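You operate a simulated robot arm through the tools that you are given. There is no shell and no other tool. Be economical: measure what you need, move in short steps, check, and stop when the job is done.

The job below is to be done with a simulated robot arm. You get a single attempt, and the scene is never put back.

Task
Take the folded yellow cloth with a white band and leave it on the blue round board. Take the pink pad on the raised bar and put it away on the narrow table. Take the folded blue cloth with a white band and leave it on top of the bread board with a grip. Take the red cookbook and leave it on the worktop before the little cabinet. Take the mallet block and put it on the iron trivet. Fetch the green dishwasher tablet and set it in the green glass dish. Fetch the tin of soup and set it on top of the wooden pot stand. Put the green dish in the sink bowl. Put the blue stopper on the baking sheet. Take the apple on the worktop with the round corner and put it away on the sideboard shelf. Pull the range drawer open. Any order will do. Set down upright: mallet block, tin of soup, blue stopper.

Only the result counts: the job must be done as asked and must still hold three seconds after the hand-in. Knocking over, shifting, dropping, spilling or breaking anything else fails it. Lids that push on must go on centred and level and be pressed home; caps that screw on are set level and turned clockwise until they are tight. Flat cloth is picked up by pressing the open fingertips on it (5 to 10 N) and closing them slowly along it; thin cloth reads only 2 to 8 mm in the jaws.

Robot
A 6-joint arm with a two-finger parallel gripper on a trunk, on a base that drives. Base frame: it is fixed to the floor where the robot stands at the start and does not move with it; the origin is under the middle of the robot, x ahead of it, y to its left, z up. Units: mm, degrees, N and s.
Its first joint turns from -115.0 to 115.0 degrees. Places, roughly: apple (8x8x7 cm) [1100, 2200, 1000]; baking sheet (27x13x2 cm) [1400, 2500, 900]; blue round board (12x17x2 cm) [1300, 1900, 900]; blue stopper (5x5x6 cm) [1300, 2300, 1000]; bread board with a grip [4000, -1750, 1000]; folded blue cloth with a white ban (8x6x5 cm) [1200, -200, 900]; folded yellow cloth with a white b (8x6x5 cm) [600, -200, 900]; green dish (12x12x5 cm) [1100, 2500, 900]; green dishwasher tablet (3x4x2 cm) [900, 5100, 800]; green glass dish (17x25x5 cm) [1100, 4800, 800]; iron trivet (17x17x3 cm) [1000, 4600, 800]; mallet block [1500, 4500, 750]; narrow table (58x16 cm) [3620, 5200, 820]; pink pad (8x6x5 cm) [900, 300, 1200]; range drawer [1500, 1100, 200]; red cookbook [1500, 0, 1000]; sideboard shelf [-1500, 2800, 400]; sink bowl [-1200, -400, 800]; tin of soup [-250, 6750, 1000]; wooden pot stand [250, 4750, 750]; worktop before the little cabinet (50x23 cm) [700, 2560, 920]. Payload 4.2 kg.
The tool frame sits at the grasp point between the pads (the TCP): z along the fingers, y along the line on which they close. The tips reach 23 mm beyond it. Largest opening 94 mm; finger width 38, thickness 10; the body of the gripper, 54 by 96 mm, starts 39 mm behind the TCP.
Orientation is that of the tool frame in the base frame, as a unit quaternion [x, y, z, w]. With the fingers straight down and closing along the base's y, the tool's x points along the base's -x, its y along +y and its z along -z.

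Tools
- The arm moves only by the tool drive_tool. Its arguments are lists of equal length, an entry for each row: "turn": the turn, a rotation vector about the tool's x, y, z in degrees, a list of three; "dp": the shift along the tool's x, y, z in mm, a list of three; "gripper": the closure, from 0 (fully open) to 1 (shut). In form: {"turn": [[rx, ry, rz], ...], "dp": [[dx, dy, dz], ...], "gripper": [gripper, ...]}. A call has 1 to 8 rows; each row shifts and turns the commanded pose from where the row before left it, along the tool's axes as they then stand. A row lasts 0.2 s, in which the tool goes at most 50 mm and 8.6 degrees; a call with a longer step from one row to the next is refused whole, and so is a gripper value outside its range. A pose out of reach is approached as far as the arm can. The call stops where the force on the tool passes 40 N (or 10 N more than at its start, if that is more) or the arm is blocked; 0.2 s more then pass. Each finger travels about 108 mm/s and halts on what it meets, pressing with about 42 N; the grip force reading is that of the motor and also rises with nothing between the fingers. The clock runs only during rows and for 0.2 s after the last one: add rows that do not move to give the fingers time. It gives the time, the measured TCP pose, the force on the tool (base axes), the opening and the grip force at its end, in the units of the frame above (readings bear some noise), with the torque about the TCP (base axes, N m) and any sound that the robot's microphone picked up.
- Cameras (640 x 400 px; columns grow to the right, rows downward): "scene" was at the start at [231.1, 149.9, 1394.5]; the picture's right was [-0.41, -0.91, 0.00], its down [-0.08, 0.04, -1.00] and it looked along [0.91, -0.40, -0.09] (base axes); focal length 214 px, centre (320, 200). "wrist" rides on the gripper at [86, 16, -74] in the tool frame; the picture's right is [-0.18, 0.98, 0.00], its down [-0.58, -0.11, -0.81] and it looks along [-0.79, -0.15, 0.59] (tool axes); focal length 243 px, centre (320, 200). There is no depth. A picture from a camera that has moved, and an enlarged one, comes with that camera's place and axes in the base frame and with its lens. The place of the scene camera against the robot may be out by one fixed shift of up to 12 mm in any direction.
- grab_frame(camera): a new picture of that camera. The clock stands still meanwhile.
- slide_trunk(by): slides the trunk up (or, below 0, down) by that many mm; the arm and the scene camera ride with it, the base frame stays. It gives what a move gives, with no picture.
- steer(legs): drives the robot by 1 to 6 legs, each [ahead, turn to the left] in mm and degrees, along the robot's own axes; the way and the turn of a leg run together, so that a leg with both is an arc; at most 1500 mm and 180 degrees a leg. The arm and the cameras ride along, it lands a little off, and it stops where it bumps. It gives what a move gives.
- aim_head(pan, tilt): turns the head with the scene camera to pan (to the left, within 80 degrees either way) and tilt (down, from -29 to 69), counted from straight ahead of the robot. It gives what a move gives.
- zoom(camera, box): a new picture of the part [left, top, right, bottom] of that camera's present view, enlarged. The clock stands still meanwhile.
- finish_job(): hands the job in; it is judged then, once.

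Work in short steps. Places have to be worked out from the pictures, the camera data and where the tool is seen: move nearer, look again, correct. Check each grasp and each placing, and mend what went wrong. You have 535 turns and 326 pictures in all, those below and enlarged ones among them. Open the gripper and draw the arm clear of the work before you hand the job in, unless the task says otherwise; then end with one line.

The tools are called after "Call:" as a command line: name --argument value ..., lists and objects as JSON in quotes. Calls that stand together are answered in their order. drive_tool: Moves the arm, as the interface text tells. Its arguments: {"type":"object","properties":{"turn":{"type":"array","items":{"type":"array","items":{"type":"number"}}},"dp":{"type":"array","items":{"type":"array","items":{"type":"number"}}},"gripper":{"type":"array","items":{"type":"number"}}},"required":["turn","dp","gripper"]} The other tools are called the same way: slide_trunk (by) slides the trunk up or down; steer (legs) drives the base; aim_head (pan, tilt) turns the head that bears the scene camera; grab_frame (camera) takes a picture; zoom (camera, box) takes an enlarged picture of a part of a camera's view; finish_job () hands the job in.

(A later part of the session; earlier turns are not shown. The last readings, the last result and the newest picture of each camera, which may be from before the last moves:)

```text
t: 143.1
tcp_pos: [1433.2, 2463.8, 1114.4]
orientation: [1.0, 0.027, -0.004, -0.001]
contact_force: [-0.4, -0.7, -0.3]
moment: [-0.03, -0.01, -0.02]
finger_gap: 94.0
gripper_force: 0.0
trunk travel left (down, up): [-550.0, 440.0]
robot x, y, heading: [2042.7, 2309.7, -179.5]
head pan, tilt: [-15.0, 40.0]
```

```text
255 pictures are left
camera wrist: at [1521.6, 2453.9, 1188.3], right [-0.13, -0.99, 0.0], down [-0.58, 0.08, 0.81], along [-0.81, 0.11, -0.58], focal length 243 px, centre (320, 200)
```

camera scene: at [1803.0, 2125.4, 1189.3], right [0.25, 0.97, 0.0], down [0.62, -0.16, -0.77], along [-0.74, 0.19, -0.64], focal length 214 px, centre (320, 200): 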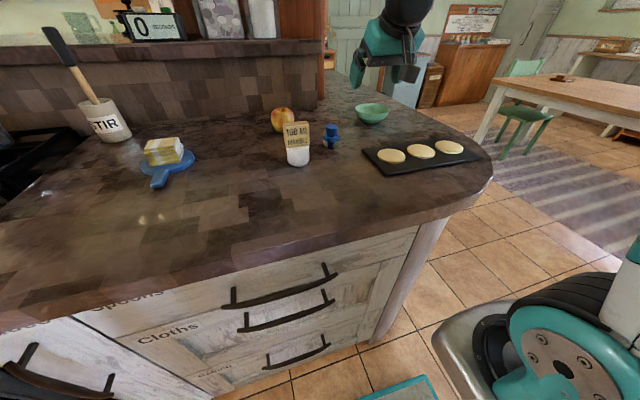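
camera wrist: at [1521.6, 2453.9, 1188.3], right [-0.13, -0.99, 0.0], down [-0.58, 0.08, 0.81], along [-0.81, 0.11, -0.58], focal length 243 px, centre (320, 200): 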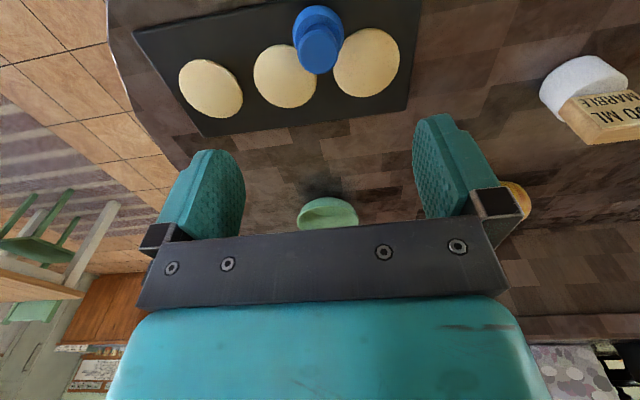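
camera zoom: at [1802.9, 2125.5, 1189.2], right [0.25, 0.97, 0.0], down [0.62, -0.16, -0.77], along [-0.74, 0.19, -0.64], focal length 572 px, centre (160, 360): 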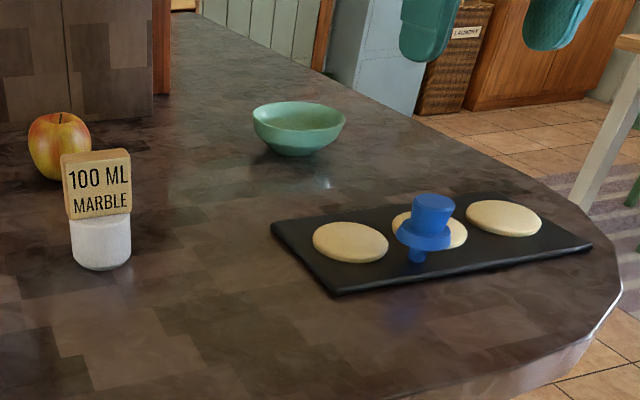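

Stopper done. Next the apple; a bottle stands in front of it, so I'll realign with it in y, closer to the counter, and come in with a slight forward tilt over the bottle.

Call:
steer --legs '[[-200, 0], [0, 90], [120, 0], [0, -90], [225, 0]]'

Call:
aim_head --pan -15 --tilt 30

Call:
grab_frame --camera "scene"

Call:
grab_frame --camera "wrist"

```text
t: 154.4
tcp_pos: [1420.4, 2357.3, 1114.8]
orientation: [1.0, 0.022, -0.005, -0.001]
contact_force: [0.5, -0.9, -0.8]
moment: [-0.01, 0.03, 0.01]
finger_gap: 94.3
gripper_force: 0.1
trunk travel left (down, up): [-550.0, 440.0]
robot x, y, heading: [2027.2, 2191.1, 179.7]
head pan, tilt: [-15.0, 40.0]
```

```text
t: 155.1
tcp_pos: [1419.2, 2355.7, 1114.8]
orientation: [1.0, 0.021, -0.005, 0.0]
contact_force: [-0.1, 0.6, -0.1]
moment: [-0.03, -0.01, 0.02]
finger_gap: 94.0
gripper_force: 0.1
trunk travel left (down, up): [-550.0, 440.0]
robot x, y, heading: [2027.8, 2196.5, 179.8]
head pan, tilt: [-15.0, 30.0]
```

```text
254 pictures are left
camera scene: at [1780.3, 2014.2, 1204.5], right [0.26, 0.96, 0.0], down [0.48, -0.13, -0.87], along [-0.84, 0.23, -0.5], focal length 214 px, centre (320, 200)
```

scene: 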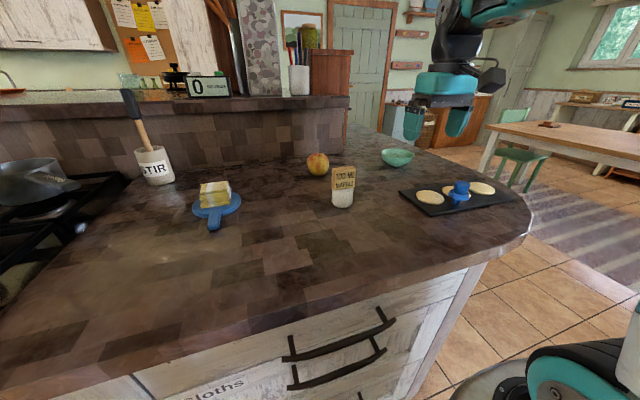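

```text
253 pictures are left
camera wrist: at [1507.7, 2345.1, 1188.1], right [-0.14, -0.99, 0.0], down [-0.58, 0.08, 0.81], along [-0.8, 0.12, -0.58], focal length 243 px, centre (320, 200)
```

wrist: 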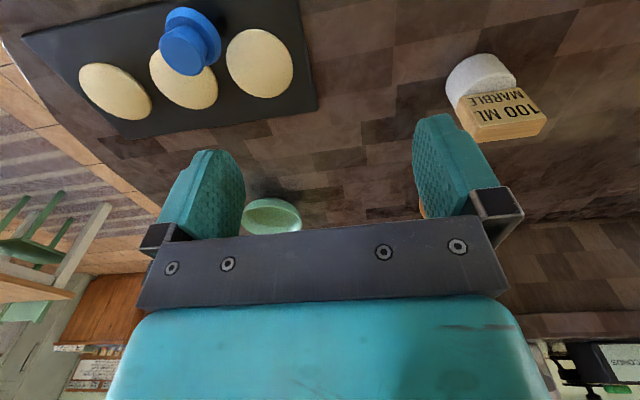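

Apple ≈(1165–1176, 2186), bottle ≈(1372,2193). I tilt the tool 22° forward, then move over the apple.

Call:
drive_tool --turn '[[0, -7.4, 0], [0, -7.4, 0], [0, -7.2, 0]]' --dp '[[0, 0, 0], [0, 0, 0], [0, 0, 0]]' --gripper '[0, 0, 0]'

Call:
drive_tool --turn '[[0, 0, 0], [0, 0, 0], [0, 0, 0], [0, 0, 0], [0, 0, 0], [0, 0, 0]]' --dp '[[-30.6, 26.8, 18.6], [-30.6, 26.8, 18.6], [-30.6, 26.8, 18.6], [-30.6, 26.8, 18.6], [-30.6, 26.8, 18.6], [-30.6, 26.8, 18.6]]' --gripper '[0, 0, 0, 0, 0, 0]'

Call:
grab_frame --camera "wrist"

Call:
zoom --camera "scene" --box '[240, 60, 440, 185]'

```text
t: 155.9
tcp_pos: [1420.0, 2356.2, 1114.4]
orientation: [0.98, 0.021, -0.197, 0.003]
contact_force: [-0.3, -1.3, -0.5]
moment: [0.01, -0.02, -0.01]
finger_gap: 93.9
gripper_force: 0.0
trunk travel left (down, up): [-550.0, 440.0]
robot x, y, heading: [2023.5, 2188.8, 179.7]
head pan, tilt: [-15.0, 30.0]
```

```text
t: 157.3
tcp_pos: [1213.6, 2187.2, 1083.5]
orientation: [0.98, 0.021, -0.196, 0.003]
contact_force: [-0.3, 0.5, 1.0]
moment: [-0.01, 0.0, -0.01]
finger_gap: 94.1
gripper_force: 0.0
trunk travel left (down, up): [-550.0, 440.0]
robot x, y, heading: [2024.3, 2193.8, 179.4]
head pan, tilt: [-15.0, 30.0]
```

```text
252 pictures are left
camera wrist: at [1323.5, 2177.1, 1118.0], right [-0.13, -0.99, 0.07], down [-0.23, 0.1, 0.97], along [-0.96, 0.11, -0.24], focal length 243 px, centre (320, 200)
```

wrist: 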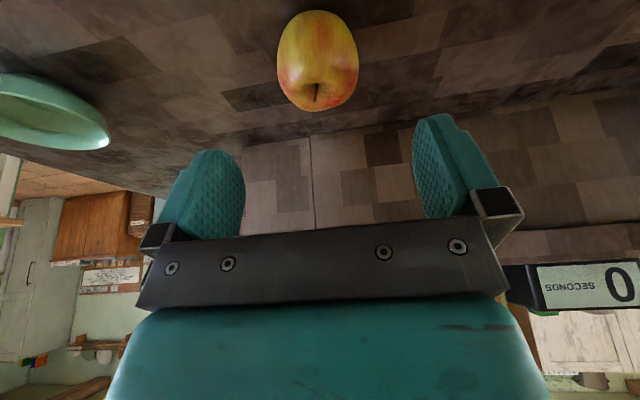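

```text
3.20 times, centred on (340, 122) of scene
camera zoom: at [1780.7, 2014.4, 1204.7], right [0.26, 0.96, 0.0], down [0.48, -0.13, -0.87], along [-0.84, 0.23, -0.5], focal length 686 px, centre (256, 448)
```

zoom: 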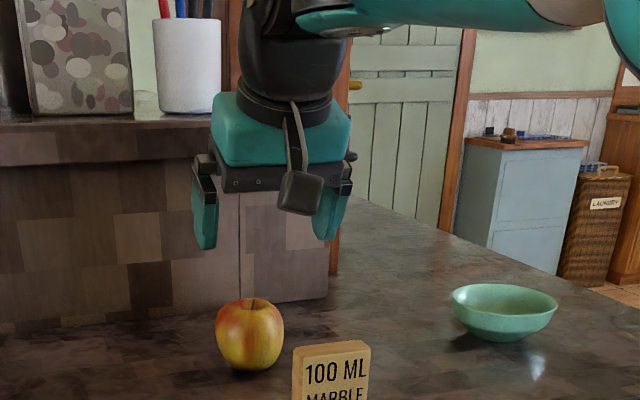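

Apple centre ≈(1155,2190,954). I go in along the tool axis.

Call:
drive_tool --turn '[[0, 0, 0], [0, 0, 0], [0, 0, 0], [0, 0, 0]]' --dp '[[-1.2, -1.1, 35], [-1.2, -1.1, 35], [-1.2, -1.1, 35], [-1.2, -1.1, 32]]' --gripper '[0, 0, 0, 0]'

Call:
grab_frame --camera "wrist"

```text
t: 158.3
tcp_pos: [1158.0, 2188.6, 956.9]
orientation: [0.98, 0.021, -0.196, 0.003]
contact_force: [0.1, 0.8, 0.9]
moment: [-0.05, -0.05, 0.0]
finger_gap: 94.0
gripper_force: 0.0
trunk travel left (down, up): [-550.0, 440.0]
robot x, y, heading: [2023.1, 2190.9, 179.6]
head pan, tilt: [-15.0, 30.0]
```

```text
250 pictures are left
camera wrist: at [1266.5, 2178.3, 991.6], right [-0.13, -0.99, 0.07], down [-0.23, 0.1, 0.97], along [-0.96, 0.11, -0.24], focal length 243 px, centre (320, 200)
```

wrist: 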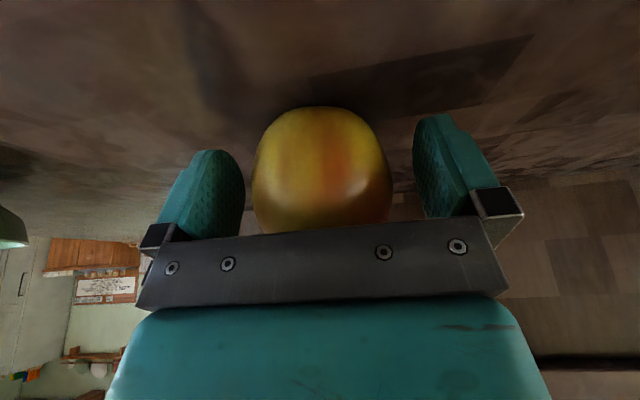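

Centred. Close on the apple.

Call:
drive_tool --turn '[[0, 0, 0], [0, 0, 0], [0, 0, 0], [0, 0, 0]]' --dp '[[0, 0, 0], [0, 0, 0], [0, 0, 0], [0, 0, 0]]' --gripper '[0.15, 0.3, 0.6, 0.6]'

Call:
drive_tool --turn '[[0, 0, 0], [0, 0, 0], [0, 0, 0], [0, 0, 0]]' --dp '[[0, 0, -30], [0, 0, -45], [0, 0, -45], [0, 0, -30]]' --gripper '[0.6, 0.6, 0.6, 0.6]'

Call:
grab_frame --camera "wrist"

```text
t: 159.3
tcp_pos: [1157.1, 2188.9, 955.5]
orientation: [0.98, 0.021, -0.197, 0.003]
contact_force: [-0.6, -0.2, 0.3]
moment: [-0.02, 0.03, -0.01]
finger_gap: 68.9
gripper_force: 41.6
trunk travel left (down, up): [-550.0, 440.0]
robot x, y, heading: [2030.8, 2192.1, 179.6]
head pan, tilt: [-15.0, 30.0]
```

```text
t: 160.3
tcp_pos: [1217.1, 2189.8, 1093.8]
orientation: [0.981, 0.021, -0.195, 0.002]
contact_force: [-0.5, 0.0, -1.2]
moment: [0.03, -0.03, 0.01]
finger_gap: 69.0
gripper_force: 42.4
trunk travel left (down, up): [-550.0, 440.0]
robot x, y, heading: [2029.3, 2192.1, 179.4]
head pan, tilt: [-15.0, 30.0]
```

```text
249 pictures are left
camera wrist: at [1325.5, 2179.8, 1128.6], right [-0.13, -0.99, 0.07], down [-0.23, 0.1, 0.97], along [-0.96, 0.11, -0.24], focal length 243 px, centre (320, 200)
```

wrist: 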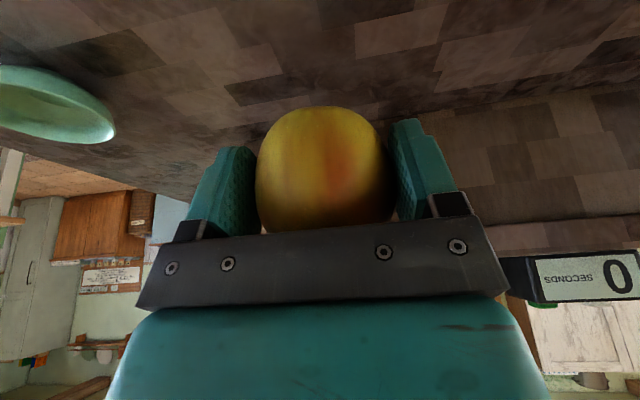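

Apple held. I back out and head north to look at the passage between worktop and table.

Call:
steer --legs '[[-380, 0], [0, -90], [700, 0]]'

Call:
aim_head --pan 50 --tilt 25

Call:
grab_frame --camera "scene"

Call:
aim_head --pan 10 --tilt 20

Call:
grab_frame --camera "scene"

```text
t: 169.9
tcp_pos: [2426.3, 3680.7, 1092.8]
orientation: [0.702, -0.684, -0.14, -0.137]
contact_force: [0.0, -0.2, -1.2]
moment: [-0.02, 0.03, 0.0]
finger_gap: 68.9
gripper_force: 41.7
trunk travel left (down, up): [-550.0, 440.0]
robot x, y, heading: [2415.1, 2869.1, 89.0]
head pan, tilt: [-15.0, 30.0]
```

```text
t: 171.3
tcp_pos: [2427.3, 3680.7, 1093.0]
orientation: [0.703, -0.683, -0.139, -0.138]
contact_force: [0.5, 0.7, -1.2]
moment: [0.0, -0.01, 0.02]
finger_gap: 68.7
gripper_force: 42.3
trunk travel left (down, up): [-550.0, 440.0]
robot x, y, heading: [2417.2, 2873.4, 89.0]
head pan, tilt: [50.0, 25.0]
```

```text
248 pictures are left
camera scene: at [2148.7, 3080.7, 1212.5], right [0.66, 0.75, 0.0], down [0.32, -0.28, -0.91], along [-0.68, 0.6, -0.42], focal length 214 px, centre (320, 200)
```

scene: 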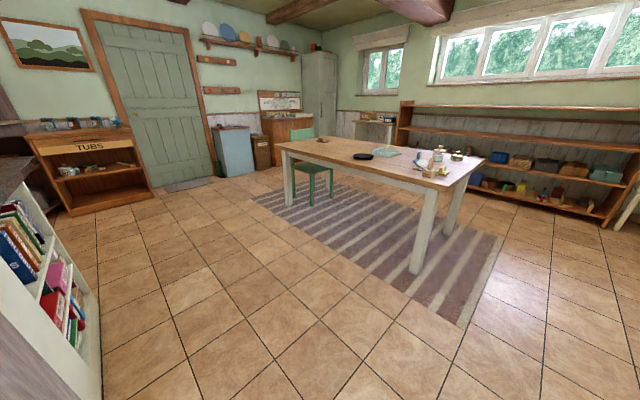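

```text
t: 172.3
tcp_pos: [2426.7, 3680.6, 1094.2]
orientation: [0.703, -0.684, -0.14, -0.137]
contact_force: [1.8, 0.7, -2.0]
moment: [-0.05, 0.01, 0.02]
finger_gap: 69.0
gripper_force: 42.0
trunk travel left (down, up): [-550.0, 440.0]
robot x, y, heading: [2413.9, 2870.9, 88.8]
head pan, tilt: [10.0, 20.0]
```

```text
247 pictures are left
camera scene: at [2203.7, 3112.0, 1220.6], right [0.99, 0.15, 0.0], down [0.05, -0.34, -0.94], along [-0.14, 0.93, -0.34], focal length 214 px, centre (320, 200)
```

scene: 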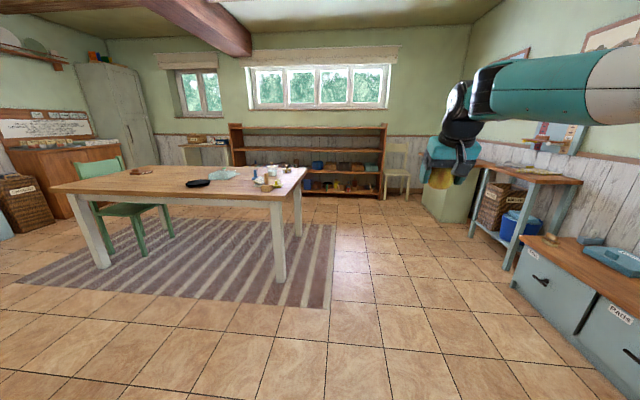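

The passage at y≈3500 is clear; the "TUBS" sideboard front is at x≈-1420, y 2330–3130. I drive along the passage.

Call:
steer --legs '[[600, 0], [0, 91], [1500, 0], [1450, 0], [0, 90]]'

Call:
aim_head --pan 0 --tilt 25

Call:
grab_frame --camera "scene"

```text
t: 197.2
tcp_pos: [-445.2, 2533.2, 1093.0]
orientation: [0.66, 0.725, -0.132, 0.146]
contact_force: [-0.2, 0.5, -1.4]
moment: [-0.01, -0.01, 0.01]
finger_gap: 68.6
gripper_force: 42.3
trunk travel left (down, up): [-550.0, 440.0]
robot x, y, heading: [-484.2, 3342.7, -87.3]
head pan, tilt: [10.0, 20.0]
```

```text
t: 197.9
tcp_pos: [-445.3, 2532.7, 1092.1]
orientation: [0.66, 0.725, -0.133, 0.144]
contact_force: [0.7, 0.4, -1.9]
moment: [-0.02, 0.01, -0.02]
finger_gap: 68.5
gripper_force: 42.2
trunk travel left (down, up): [-550.0, 440.0]
robot x, y, heading: [-483.3, 3340.6, -87.3]
head pan, tilt: [0.0, 25.0]
```

```text
246 pictures are left
camera scene: at [-286.5, 3097.9, 1212.6], right [-1.0, -0.05, 0.0], down [-0.02, 0.42, -0.91], along [0.04, -0.91, -0.42], focal length 214 px, centre (320, 200)
```

scene: 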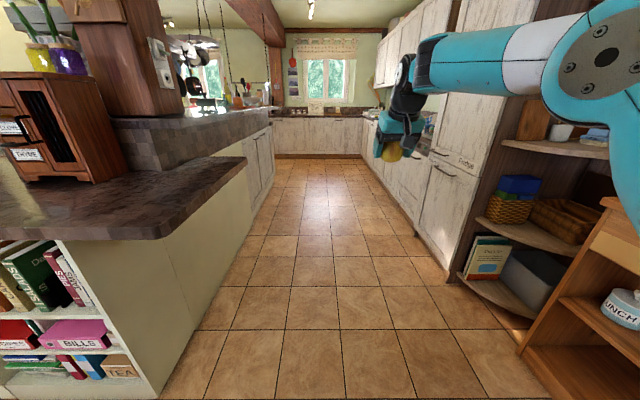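

I go 540 mm along the corridor and turn right to face the sideboard.

Call:
steer --legs '[[540, 0], [0, -91]]'

Call:
aim_head --pan -10 --tilt 35

Call:
grab_frame --camera "scene"

```text
t: 204.8
tcp_pos: [-1278.0, 2800.5, 1092.8]
orientation: [0.98, 0.022, -0.196, 0.002]
contact_force: [0.9, -0.6, -1.0]
moment: [-0.03, -0.01, -0.01]
finger_gap: 68.6
gripper_force: 42.2
trunk travel left (down, up): [-550.0, 440.0]
robot x, y, heading: [-467.0, 2802.8, 179.7]
head pan, tilt: [0.0, 25.0]
```

```text
t: 205.6
tcp_pos: [-1278.8, 2801.4, 1093.6]
orientation: [0.98, 0.022, -0.196, 0.003]
contact_force: [-0.4, 0.2, -0.7]
moment: [-0.02, -0.01, 0.01]
finger_gap: 68.5
gripper_force: 41.6
trunk travel left (down, up): [-550.0, 440.0]
robot x, y, heading: [-471.6, 2805.1, 179.8]
head pan, tilt: [-10.0, 35.0]
```

```text
245 pictures are left
camera scene: at [-714.7, 2617.2, 1196.8], right [0.18, 0.98, 0.0], down [0.56, -0.1, -0.82], along [-0.81, 0.14, -0.57], focal length 214 px, centre (320, 200)
```

scene: 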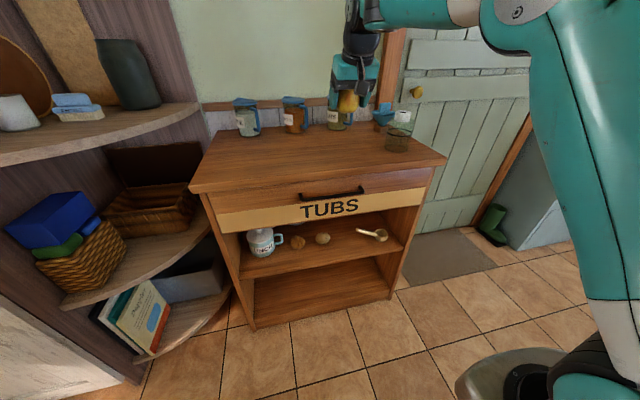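

The middle shelf (z≈420) holds a mug, two small balls and a scoop. Zoom to find a free spot.

Call:
zoom --camera "scene" --box '[200, 170, 440, 320]'

```text
2.67 times, centred on (320, 245) of scene
camera zoom: at [-714.7, 2617.2, 1196.8], right [0.18, 0.98, 0.0], down [0.56, -0.1, -0.82], along [-0.81, 0.14, -0.57], focal length 572 px, centre (320, 80)
```

zoom: 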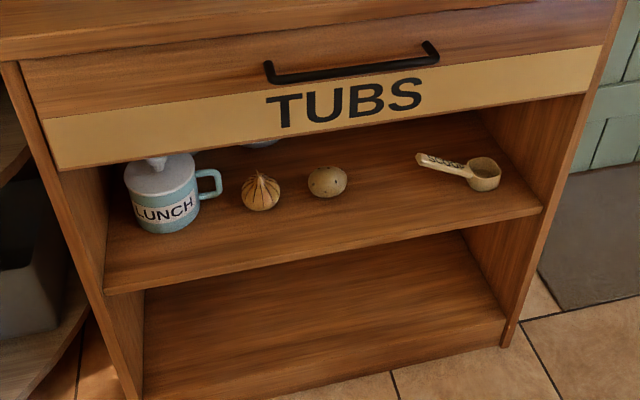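

Free spot between potato and scoop: about (-1395,2860). I back off, lower the trunk, and tilt the gripper further so it can enter the shelf.

Call:
steer --legs '[[-280, 0]]'

Call:
slide_trunk --by -530

Call:
drive_tool --turn '[[0, -7, 0], [0, -7, 0], [0, -7, 0], [0, -7, 0]]' --dp '[[0, 0, 0], [0, 0, 0], [0, 0, 0], [0, 0, 0]]' --gripper '[0.6, 0.6, 0.6, 0.6]'

Call:
aim_head --pan -10 --tilt 10

Call:
grab_frame --camera "scene"

Call:
grab_frame --camera "wrist"

```text
t: 207.5
tcp_pos: [-996.6, 2800.0, 1092.5]
orientation: [0.98, 0.021, -0.196, 0.002]
contact_force: [-0.1, 0.7, -1.6]
moment: [-0.01, 0.0, 0.01]
finger_gap: 68.4
gripper_force: 41.3
trunk travel left (down, up): [-550.0, 440.0]
robot x, y, heading: [-188.3, 2801.2, 179.8]
head pan, tilt: [-10.0, 35.0]
```

```text
refused: -530 is not a number from -400 to 400
```

```text
t: 208.5
tcp_pos: [-996.4, 2801.1, 1092.2]
orientation: [0.903, 0.021, -0.428, 0.009]
contact_force: [0.6, 1.0, -2.0]
moment: [0.0, -0.03, 0.0]
finger_gap: 68.5
gripper_force: 42.2
trunk travel left (down, up): [-550.0, 440.0]
robot x, y, heading: [-187.7, 2802.8, 179.7]
head pan, tilt: [-10.0, 35.0]
```

```text
t: 209.4
tcp_pos: [-996.6, 2799.8, 1092.1]
orientation: [0.904, 0.021, -0.427, 0.009]
contact_force: [0.8, 1.3, -1.7]
moment: [0.01, -0.03, -0.02]
finger_gap: 68.6
gripper_force: 41.8
trunk travel left (down, up): [-550.0, 440.0]
robot x, y, heading: [-184.5, 2800.7, 179.8]
head pan, tilt: [-10.0, 10.0]
```

```text
243 pictures are left
camera scene: at [-436.8, 2617.1, 1236.8], right [0.18, 0.98, 0.0], down [0.17, -0.03, -0.98], along [-0.97, 0.17, -0.17], focal length 214 px, centre (320, 200)
```

scene: 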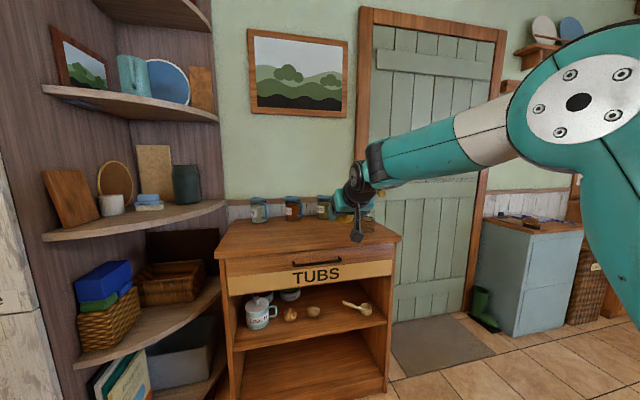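

```text
242 pictures are left
camera wrist: at [-884.1, 2789.9, 1073.4], right [-0.07, -0.99, 0.14], down [0.25, 0.12, 0.96], along [-0.97, 0.11, 0.24], focal length 243 px, centre (320, 200)
```

wrist: 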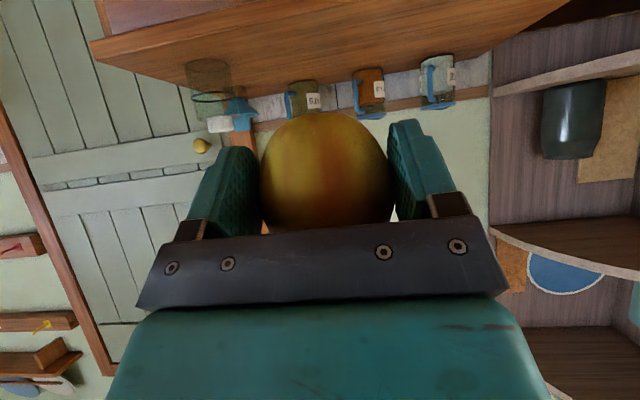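

Lowering the trunk in two steps of at most 400.

Call:
slide_trunk --by -350

Call:
slide_trunk --by -190

Call:
grab_frame --camera "wrist"

Call:
grab_frame --camera "scene"

```text
t: 212.8
tcp_pos: [-996.9, 2800.4, 742.6]
orientation: [0.904, 0.021, -0.427, 0.009]
contact_force: [-0.2, 0.2, -1.4]
moment: [0.01, -0.01, -0.04]
finger_gap: 68.4
gripper_force: 42.1
trunk travel left (down, up): [-200.0, 790.0]
robot x, y, heading: [-189.0, 2801.4, 179.7]
head pan, tilt: [-10.0, 10.0]
```

```text
t: 214.9
tcp_pos: [-997.4, 2800.6, 553.6]
orientation: [0.904, 0.02, -0.428, 0.008]
contact_force: [0.1, 0.2, -1.7]
moment: [-0.02, -0.02, 0.02]
finger_gap: 68.6
gripper_force: 42.2
trunk travel left (down, up): [-10.0, 980.0]
robot x, y, heading: [-183.6, 2805.4, 179.9]
head pan, tilt: [-10.0, 10.0]
```

```text
241 pictures are left
camera wrist: at [-884.0, 2789.9, 533.4], right [-0.07, -0.99, 0.14], down [0.25, 0.12, 0.96], along [-0.97, 0.11, 0.24], focal length 243 px, centre (320, 200)
```

wrist: 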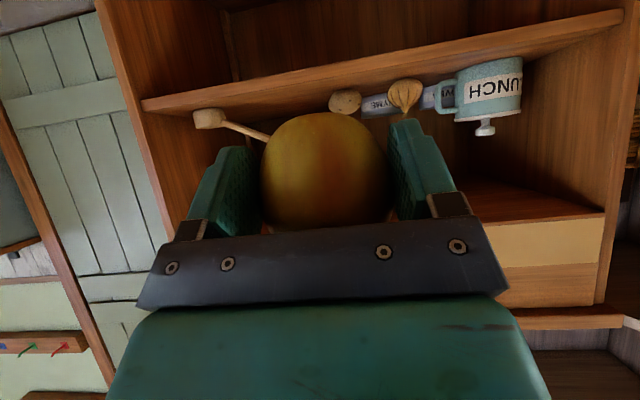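

```text
240 pictures are left
camera scene: at [-436.8, 2617.0, 696.9], right [0.18, 0.98, 0.0], down [0.17, -0.03, -0.98], along [-0.97, 0.17, -0.17], focal length 214 px, centre (320, 200)
```

scene: 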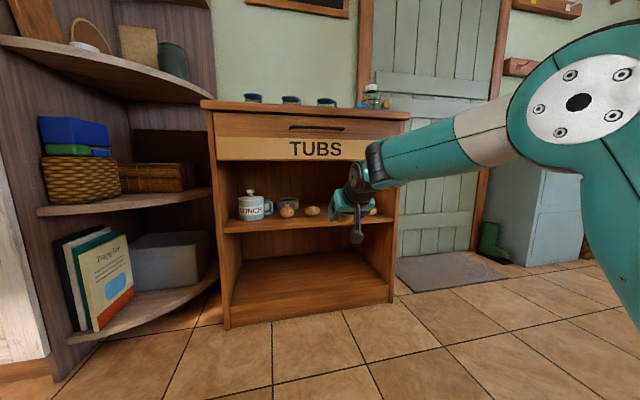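

Shelf top ≈428. I shift the tool to y≈2860, lower to z≈492, then drive forward in part.

Call:
drive_tool --turn '[[0, 0, 0], [0, 0, 0]]' --dp '[[24, -30, 20], [24, -30, 20]]' --gripper '[0.6, 0.6]'

Call:
steer --legs '[[290, 0]]'

Call:
grab_frame --camera "wrist"

Call:
aim_head --pan -15 --tilt 15

Call:
grab_frame --camera "scene"

```text
t: 215.5
tcp_pos: [-999.6, 2858.2, 488.3]
orientation: [0.904, 0.021, -0.427, 0.009]
contact_force: [-0.3, 0.3, -1.4]
moment: [0.0, -0.01, 0.04]
finger_gap: 68.6
gripper_force: 42.2
trunk travel left (down, up): [-10.0, 980.0]
robot x, y, heading: [-185.6, 2804.9, 180.0]
head pan, tilt: [-10.0, 10.0]
```

```text
t: 217.5
tcp_pos: [-1289.1, 2857.2, 490.1]
orientation: [0.904, 0.023, -0.427, 0.01]
contact_force: [-0.4, -0.4, -1.8]
moment: [-0.02, -0.01, 0.0]
finger_gap: 68.4
gripper_force: 41.9
trunk travel left (down, up): [-10.0, 980.0]
robot x, y, heading: [-480.3, 2806.3, 180.0]
head pan, tilt: [-10.0, 10.0]
```

```text
239 pictures are left
camera wrist: at [-1175.4, 2847.1, 470.4], right [-0.07, -0.99, 0.14], down [0.25, 0.12, 0.96], along [-0.97, 0.1, 0.24], focal length 243 px, centre (320, 200)
```

wrist: 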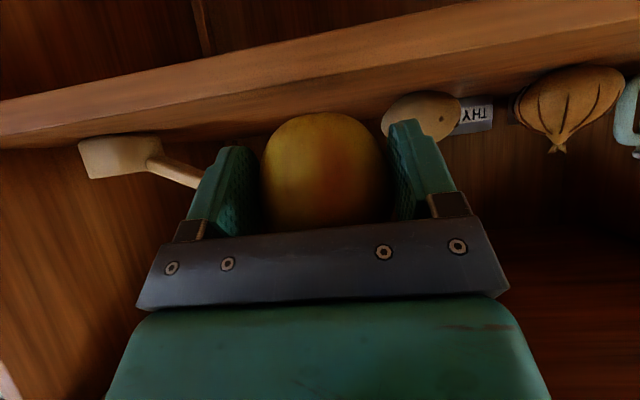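

```text
t: 218.2
tcp_pos: [-1288.8, 2856.7, 489.4]
orientation: [0.904, 0.022, -0.427, 0.009]
contact_force: [-0.5, 0.4, -1.6]
moment: [0.01, -0.01, -0.03]
finger_gap: 68.5
gripper_force: 41.5
trunk travel left (down, up): [-10.0, 980.0]
robot x, y, heading: [-477.1, 2801.9, 179.9]
head pan, tilt: [-15.0, 15.0]
```

```text
238 pictures are left
camera scene: at [-724.2, 2625.0, 688.8], right [0.26, 0.97, 0.0], down [0.25, -0.07, -0.97], along [-0.93, 0.25, -0.26], focal length 214 px, centre (320, 200)
```

scene: 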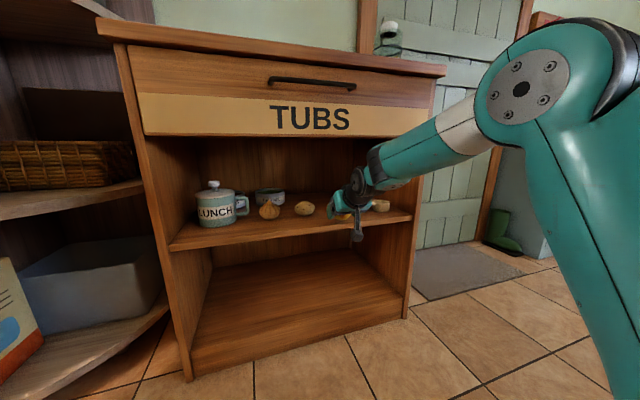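

I zoom the wrist picture to locate the shelf's front edge.

Call:
zoom --camera "wrist" --box '[60, 0, 640, 240]'

Call:
zoom --camera "scene" --box '[240, 150, 440, 275]'

```text
1.10 times, centred on (350, 120) of wrist
camera zoom: at [-1175.4, 2847.1, 470.4], right [-0.07, -0.99, 0.14], down [0.25, 0.12, 0.96], along [-0.97, 0.1, 0.24], focal length 268 px, centre (287, 288)
```

zoom: 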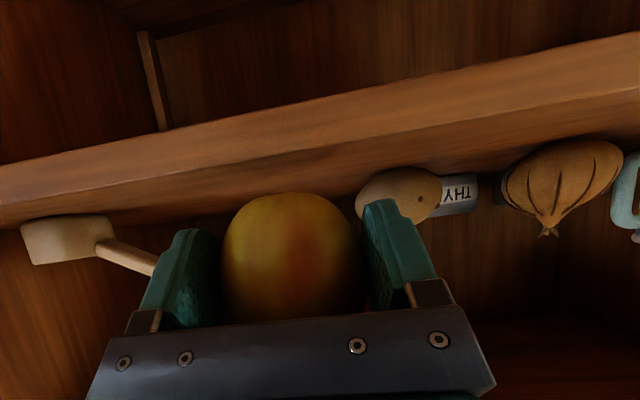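

```text
3.20 times, centred on (340, 212) of scene
camera zoom: at [-724.2, 2625.0, 688.8], right [0.26, 0.97, 0.0], down [0.25, -0.07, -0.97], along [-0.93, 0.25, -0.26], focal length 686 px, centre (256, 160)
```

zoom: 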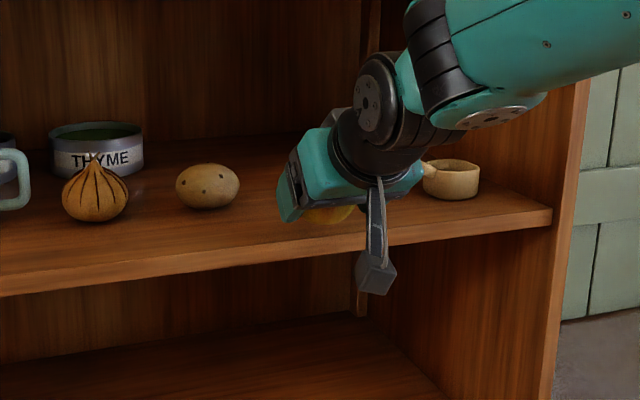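

Edge at x≈-1320, shelf top z≈436; the apple is ~15 mm above it. Drive 92 mm further in.

Call:
steer --legs '[[92, 0]]'

Call:
grab_frame --camera "wrist"

Call:
zoom --camera "scene" --box '[240, 150, 440, 275]'

```text
t: 219.3
tcp_pos: [-1381.8, 2858.0, 489.5]
orientation: [0.904, 0.022, -0.427, 0.009]
contact_force: [-0.2, -0.5, -1.1]
moment: [-0.01, -0.01, 0.0]
finger_gap: 68.4
gripper_force: 42.6
trunk travel left (down, up): [-10.0, 980.0]
robot x, y, heading: [-568.1, 2801.1, 179.7]
head pan, tilt: [-15.0, 15.0]
```

```text
235 pictures are left
camera wrist: at [-1268.1, 2847.5, 470.4], right [-0.07, -0.99, 0.14], down [0.25, 0.12, 0.96], along [-0.97, 0.1, 0.24], focal length 243 px, centre (320, 200)
```

wrist: 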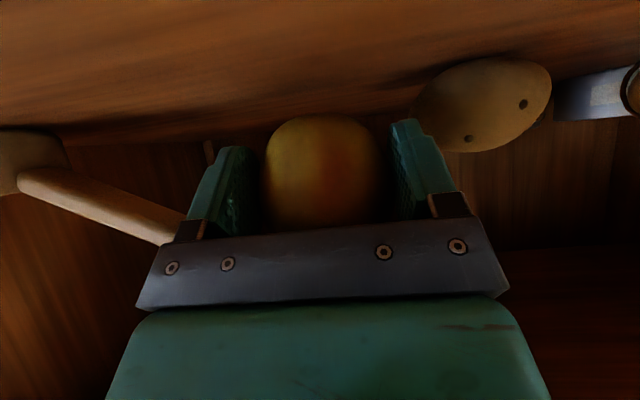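

```text
3.20 times, centred on (340, 212) of scene
camera zoom: at [-817.1, 2625.2, 688.8], right [0.26, 0.97, 0.0], down [0.25, -0.07, -0.97], along [-0.93, 0.25, -0.26], focal length 686 px, centre (256, 160)
```

zoom: 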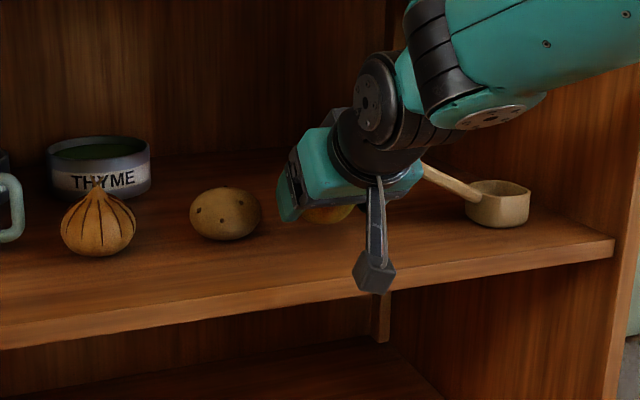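

Clear on both sides. Lower to contact.

Call:
drive_tool --turn '[[0, 0, 0], [0, 0, 0], [0, 0, 0], [0, 0, 0], [0, 0, 0]]' --dp '[[5.4, 0, 4.4], [2.3, 0, 1.9], [2.3, 0, 1.9], [1.5, 0, 1.2], [0, 0, 0]]' --gripper '[0.6, 0.6, 0.6, 0.6, 0.6]'

Call:
zoom --camera "scene" --box '[300, 170, 400, 233]'

```text
t: 220.5
tcp_pos: [-1382.7, 2855.9, 474.0]
orientation: [0.904, 0.022, -0.428, 0.009]
contact_force: [0.1, 0.1, -1.3]
moment: [0.02, -0.03, 0.05]
finger_gap: 68.4
gripper_force: 41.8
trunk travel left (down, up): [-10.0, 980.0]
robot x, y, heading: [-568.6, 2801.8, 180.0]
head pan, tilt: [-15.0, 15.0]
```

```text
6.35 times, centred on (350, 202) of scene
camera zoom: at [-817.1, 2625.2, 688.8], right [0.26, 0.97, 0.0], down [0.25, -0.07, -0.97], along [-0.93, 0.25, -0.26], focal length 1362 px, centre (130, 190)
```

zoom: 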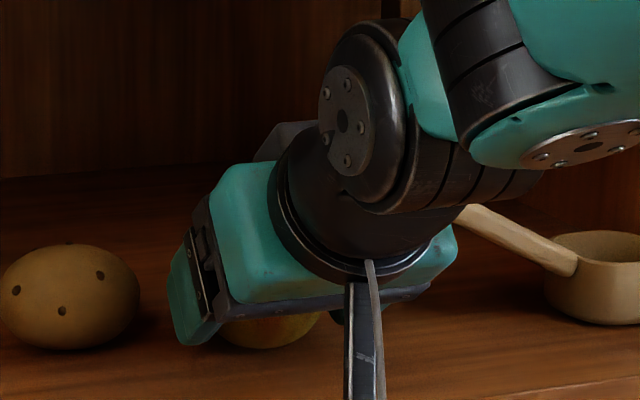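

Not in contact yet; continue down in 2 mm steps.

Call:
drive_tool --turn '[[0, 0, 0], [0, 0, 0], [0, 0, 0], [0, 0, 0], [0, 0, 0]]' --dp '[[1.55, 0, 1.27], [1.55, 0, 1.27], [1.55, 0, 1.27], [1.55, 0, 1.27], [0, 0, 0]]' --gripper '[0.6, 0.6, 0.6, 0.6, 0.6]'

```text
t: 221.7
tcp_pos: [-1380.4, 2857.5, 472.2]
orientation: [0.902, 0.022, -0.432, 0.009]
contact_force: [-1.1, -1.8, 29.8]
moment: [-0.08, 0.31, -0.03]
finger_gap: 68.4
gripper_force: 41.9
trunk travel left (down, up): [-10.0, 980.0]
robot x, y, heading: [-571.8, 2806.6, 179.9]
head pan, tilt: [-15.0, 15.0]
```

Contact (30 N). I relieve slightly and open gently to ~80 mm.

Call:
drive_tool --turn '[[0, 0, 0], [0, 0, 0], [0, 0, 0], [0, 0, 0], [0, 0, 0]]' --dp '[[-3.5, 0, -2.9], [0, 0, 0], [0, 0, 0], [0, 0, 0], [0, 0, 0]]' --gripper '[0.6, 0.26, 0.22, 0.17, 0.12]'

Call:
grab_frame --camera "wrist"

```text
t: 222.9
tcp_pos: [-1380.2, 2857.0, 471.9]
orientation: [0.904, 0.022, -0.426, 0.009]
contact_force: [-0.2, 0.2, -0.4]
moment: [0.03, 0.0, 0.01]
finger_gap: 83.0
gripper_force: 0.0
trunk travel left (down, up): [-10.0, 980.0]
robot x, y, heading: [-567.1, 2799.7, 180.0]
head pan, tilt: [-15.0, 15.0]
```

```text
232 pictures are left
camera wrist: at [-1267.6, 2847.2, 452.5], right [-0.07, -0.99, 0.14], down [0.25, 0.12, 0.96], along [-0.97, 0.1, 0.24], focal length 243 px, centre (320, 200)
```

wrist: 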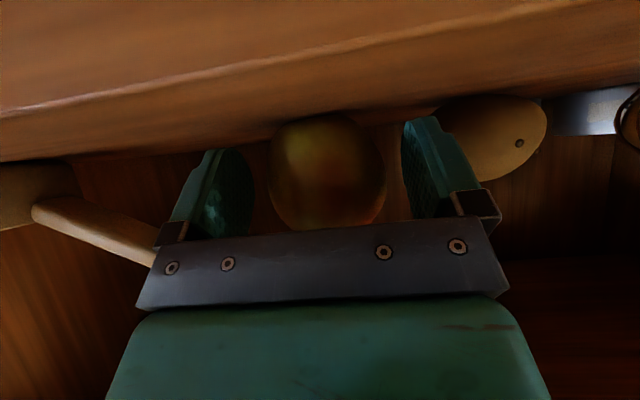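

Apple rests free. I back the base straight out and check.

Call:
steer --legs '[[-300, 0]]'

Call:
grab_frame --camera "scene"

Call:
grab_frame --camera "wrist"

```text
t: 224.9
tcp_pos: [-1085.9, 2853.1, 471.1]
orientation: [0.904, 0.025, -0.427, 0.011]
contact_force: [0.1, 0.4, 0.1]
moment: [-0.02, 0.0, -0.02]
finger_gap: 82.5
gripper_force: 0.1
trunk travel left (down, up): [-10.0, 980.0]
robot x, y, heading: [-275.1, 2805.4, -179.7]
head pan, tilt: [-15.0, 15.0]
```

```text
231 pictures are left
camera scene: at [-520.7, 2624.2, 688.8], right [0.25, 0.97, 0.0], down [0.25, -0.07, -0.97], along [-0.93, 0.24, -0.26], focal length 214 px, centre (320, 200)
```

scene: 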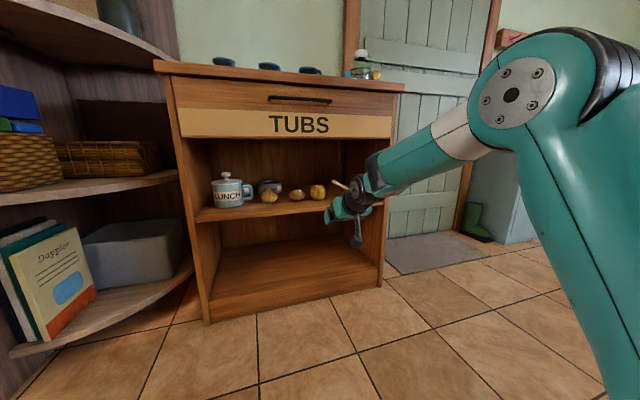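

```text
230 pictures are left
camera wrist: at [-972.7, 2843.2, 452.9], right [-0.06, -0.99, 0.14], down [0.25, 0.12, 0.96], along [-0.97, 0.1, 0.24], focal length 243 px, centre (320, 200)
```

wrist: 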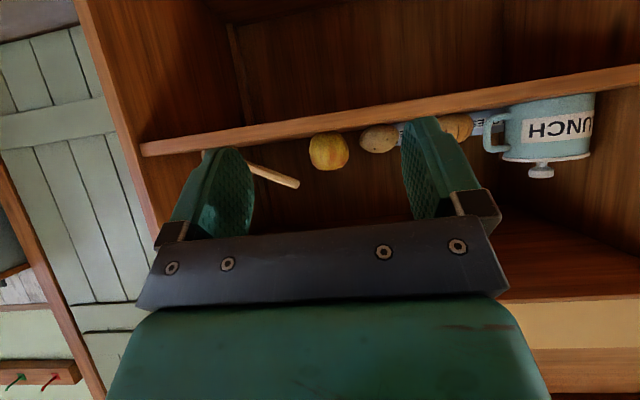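

Apple placed. Now raise the trunk, set the tool vertical and draw it in for the next drive.

Call:
slide_trunk --by 400

Call:
slide_trunk --by 140

Call:
drive_tool --turn '[[0, 8.4, 0], [0, 8.4, 0], [0, 8.4, 0], [0, 8.4, 0], [0, 8.4, 0], [0, 8.4, 0], [0, 0, 0], [0, 0, 0]]' --dp '[[0, 0, 0], [0, 0, 0], [0, 0, 0], [0, 0, 0], [0, 0, 0], [0, 0, 0], [40, 0, -25], [40, 0, -25]]' --gripper '[0, 0, 0, 0, 0, 0, 0, 0]'

Call:
steer --legs '[[0, -90], [360, 0], [0, -90], [1370, 0], [0, -90]]'

Call:
aim_head --pan 0 --tilt 30

Call:
grab_frame --camera "scene"

Call:
grab_frame --camera "wrist"

```text
t: 228.7
tcp_pos: [-1085.8, 2851.8, 871.0]
orientation: [0.904, 0.025, -0.427, 0.011]
contact_force: [-0.3, 0.1, 0.1]
moment: [0.0, -0.02, 0.02]
finger_gap: 83.0
gripper_force: 0.0
trunk travel left (down, up): [-410.0, 580.0]
robot x, y, heading: [-271.5, 2803.3, -179.7]
head pan, tilt: [-15.0, 15.0]
```

```text
t: 230.4
tcp_pos: [-1085.9, 2852.2, 1012.0]
orientation: [0.904, 0.024, -0.427, 0.01]
contact_force: [0.6, -0.7, -1.0]
moment: [0.02, 0.01, 0.05]
finger_gap: 82.8
gripper_force: 0.1
trunk travel left (down, up): [-550.0, 440.0]
robot x, y, heading: [-274.2, 2806.9, -179.9]
head pan, tilt: [-15.0, 15.0]
```

```text
t: 232.2
tcp_pos: [-1007.8, 2856.4, 1062.5]
orientation: [1.0, 0.028, -0.001, -0.001]
contact_force: [-0.6, 0.0, -0.5]
moment: [0.0, -0.02, -0.02]
finger_gap: 94.1
gripper_force: 0.1
trunk travel left (down, up): [-550.0, 440.0]
robot x, y, heading: [-270.4, 2806.2, -179.5]
head pan, tilt: [-15.0, 15.0]
```

```text
t: 251.9
tcp_pos: [1032.8, 2354.8, 1062.3]
orientation: [0.666, 0.746, -0.005, 0.004]
contact_force: [33.6, 2.0, -2.2]
moment: [-0.11, 1.33, -0.24]
finger_gap: 79.4
gripper_force: 0.0
trunk travel left (down, up): [-550.0, 440.0]
robot x, y, heading: [1083.0, 3086.9, -87.5]
head pan, tilt: [-15.0, 15.0]
stopped in leg 5: the force on the tool passed its limit (the readings are from after the stop); the commanded pose is now the measured one
```

```text
t: 252.7
tcp_pos: [1031.4, 2352.9, 1062.3]
orientation: [0.667, 0.745, -0.006, 0.004]
contact_force: [36.5, -0.4, -3.9]
moment: [-0.03, 1.39, -0.1]
finger_gap: 78.0
gripper_force: 0.0
trunk travel left (down, up): [-550.0, 440.0]
robot x, y, heading: [1082.8, 3090.9, -88.0]
head pan, tilt: [0.0, 30.0]
```

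```text
229 pictures are left
camera scene: at [1282.1, 2847.9, 1204.2], right [-1.0, -0.04, 0.0], down [-0.02, 0.5, -0.87], along [0.03, -0.87, -0.5], focal length 214 px, centre (320, 200)
```

scene: 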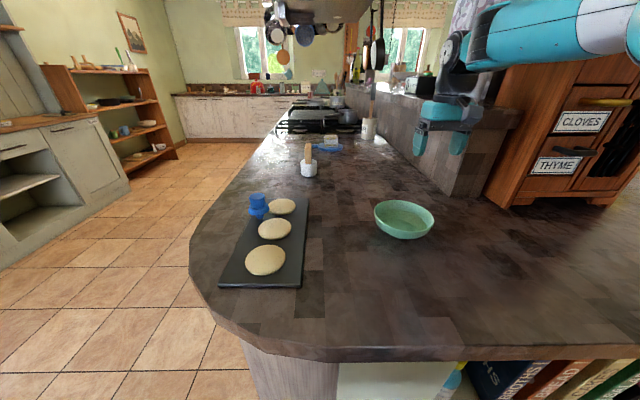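

```text
228 pictures are left
camera wrist: at [1038.4, 2443.1, 1136.3], right [1.0, -0.07, 0.0], down [-0.04, -0.58, 0.81], along [-0.06, -0.81, -0.58], focal length 243 px, centre (320, 200)
```

wrist: 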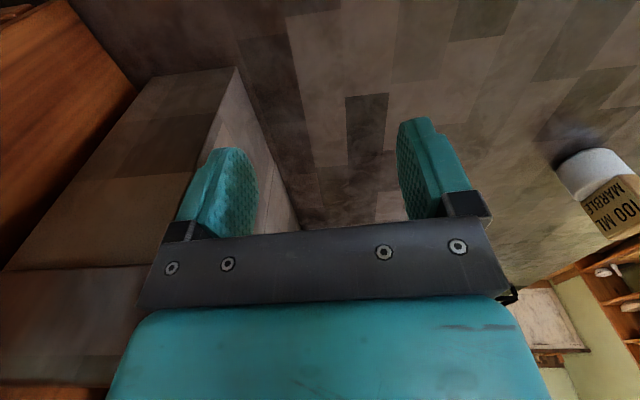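

A finger leaned on the bar's end; I move away to +x and back, over the dish.

Call:
drive_tool --turn '[[0, 0, 0], [0, 0, 0], [0, 0, 0], [0, 0, 0]]' --dp '[[0, 30, 0], [20, 40, 0], [45, 10, 0], [45, 10, 0]]' --gripper '[0, 0, 0, 0]'

Call:
grab_frame --camera "wrist"

Call:
zoom --camera "scene" --box '[340, 60, 640, 250]'

```text
t: 253.7
tcp_pos: [1104.9, 2471.8, 1057.5]
orientation: [0.668, 0.744, -0.005, 0.004]
contact_force: [-0.3, 0.1, 0.8]
moment: [-0.01, 0.01, 0.01]
finger_gap: 94.0
gripper_force: 0.1
trunk travel left (down, up): [-550.0, 440.0]
robot x, y, heading: [1083.4, 3095.4, -88.1]
head pan, tilt: [0.0, 30.0]
```

```text
227 pictures are left
camera wrist: at [1110.9, 2562.4, 1132.2], right [1.0, -0.08, 0.0], down [-0.05, -0.58, 0.81], along [-0.06, -0.81, -0.58], focal length 243 px, centre (320, 200)
```

wrist: 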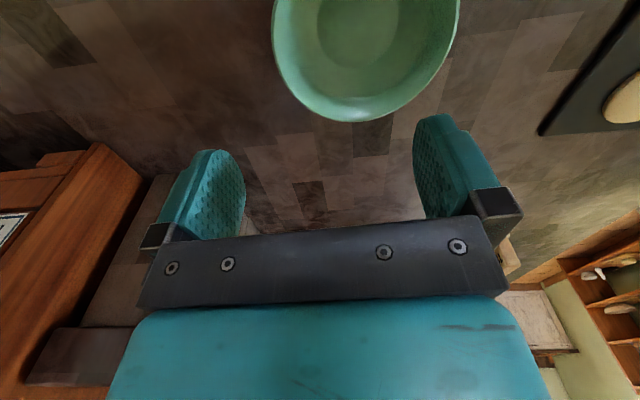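

```text
2.11 times, centred on (490, 155) of scene
camera zoom: at [1280.3, 2847.5, 1204.5], right [-1.0, -0.04, 0.0], down [-0.02, 0.5, -0.87], along [0.03, -0.87, -0.5], focal length 452 px, centre (-38, 295)
```

zoom: 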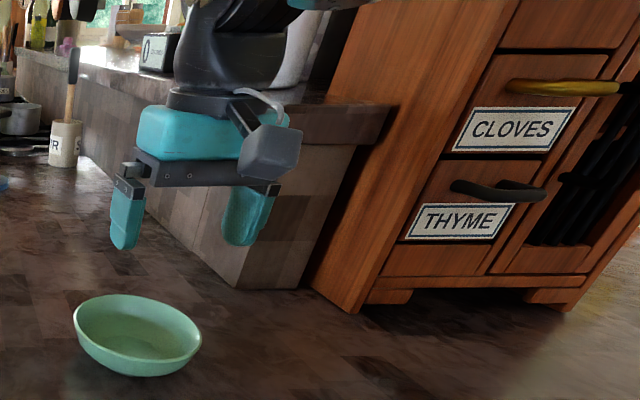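

Dish centre ≈(1133,2497), rim z≈966, too wide to span, so I'll pinch its east rim. I tilt the tool 25° to match the wall's flare and go to a stand-off.

Call:
drive_tool --turn '[[8.4, 0, 0], [8.3, 0, 0], [8.3, 0, 0], [0, 0, 0], [0, 0, 0], [0, 0, 0]]' --dp '[[0, 0, 0], [0, 0, 0], [0, 0, 0], [7.5, 40.8, -11.3], [7.5, 40.8, -11.3], [7.5, 40.8, -11.3]]' --gripper '[0.47, 0.47, 0.47, 0.47, 0.47, 0.47]'

Call:
grab_frame --camera "wrist"

Call:
zoom --camera "scene" --box '[290, 100, 490, 250]'

```text
t: 255.1
tcp_pos: [1222.5, 2512.5, 1030.5]
orientation: [0.654, 0.725, -0.165, -0.138]
contact_force: [0.2, 0.2, -0.7]
moment: [-0.04, -0.01, 0.02]
finger_gap: 49.7
gripper_force: 0.1
out of reach, approached as far as the arm can: row 6
trunk travel left (down, up): [-550.0, 440.0]
robot x, y, heading: [1083.0, 3092.5, -87.7]
head pan, tilt: [0.0, 30.0]
```

```text
225 pictures are left
camera wrist: at [1259.0, 2605.7, 1090.3], right [0.91, -0.09, -0.41], down [0.3, -0.54, 0.79], along [-0.3, -0.84, -0.46], focal length 243 px, centre (320, 200)
```

wrist: 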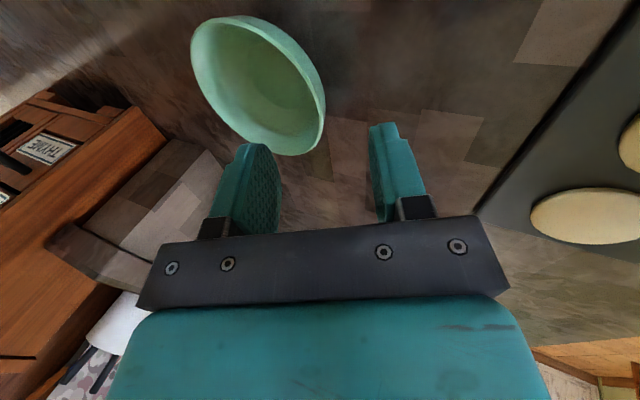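

```text
2.67 times, centred on (390, 175) of scene
camera zoom: at [1280.0, 2847.9, 1204.6], right [-1.0, -0.04, 0.0], down [-0.02, 0.5, -0.87], along [0.03, -0.87, -0.5], focal length 572 px, centre (133, 267)
```

zoom: 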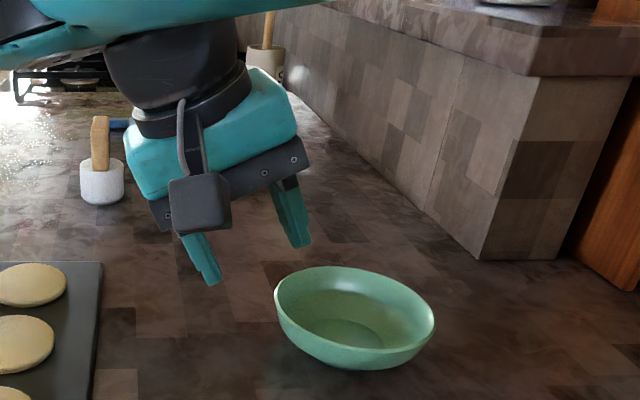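

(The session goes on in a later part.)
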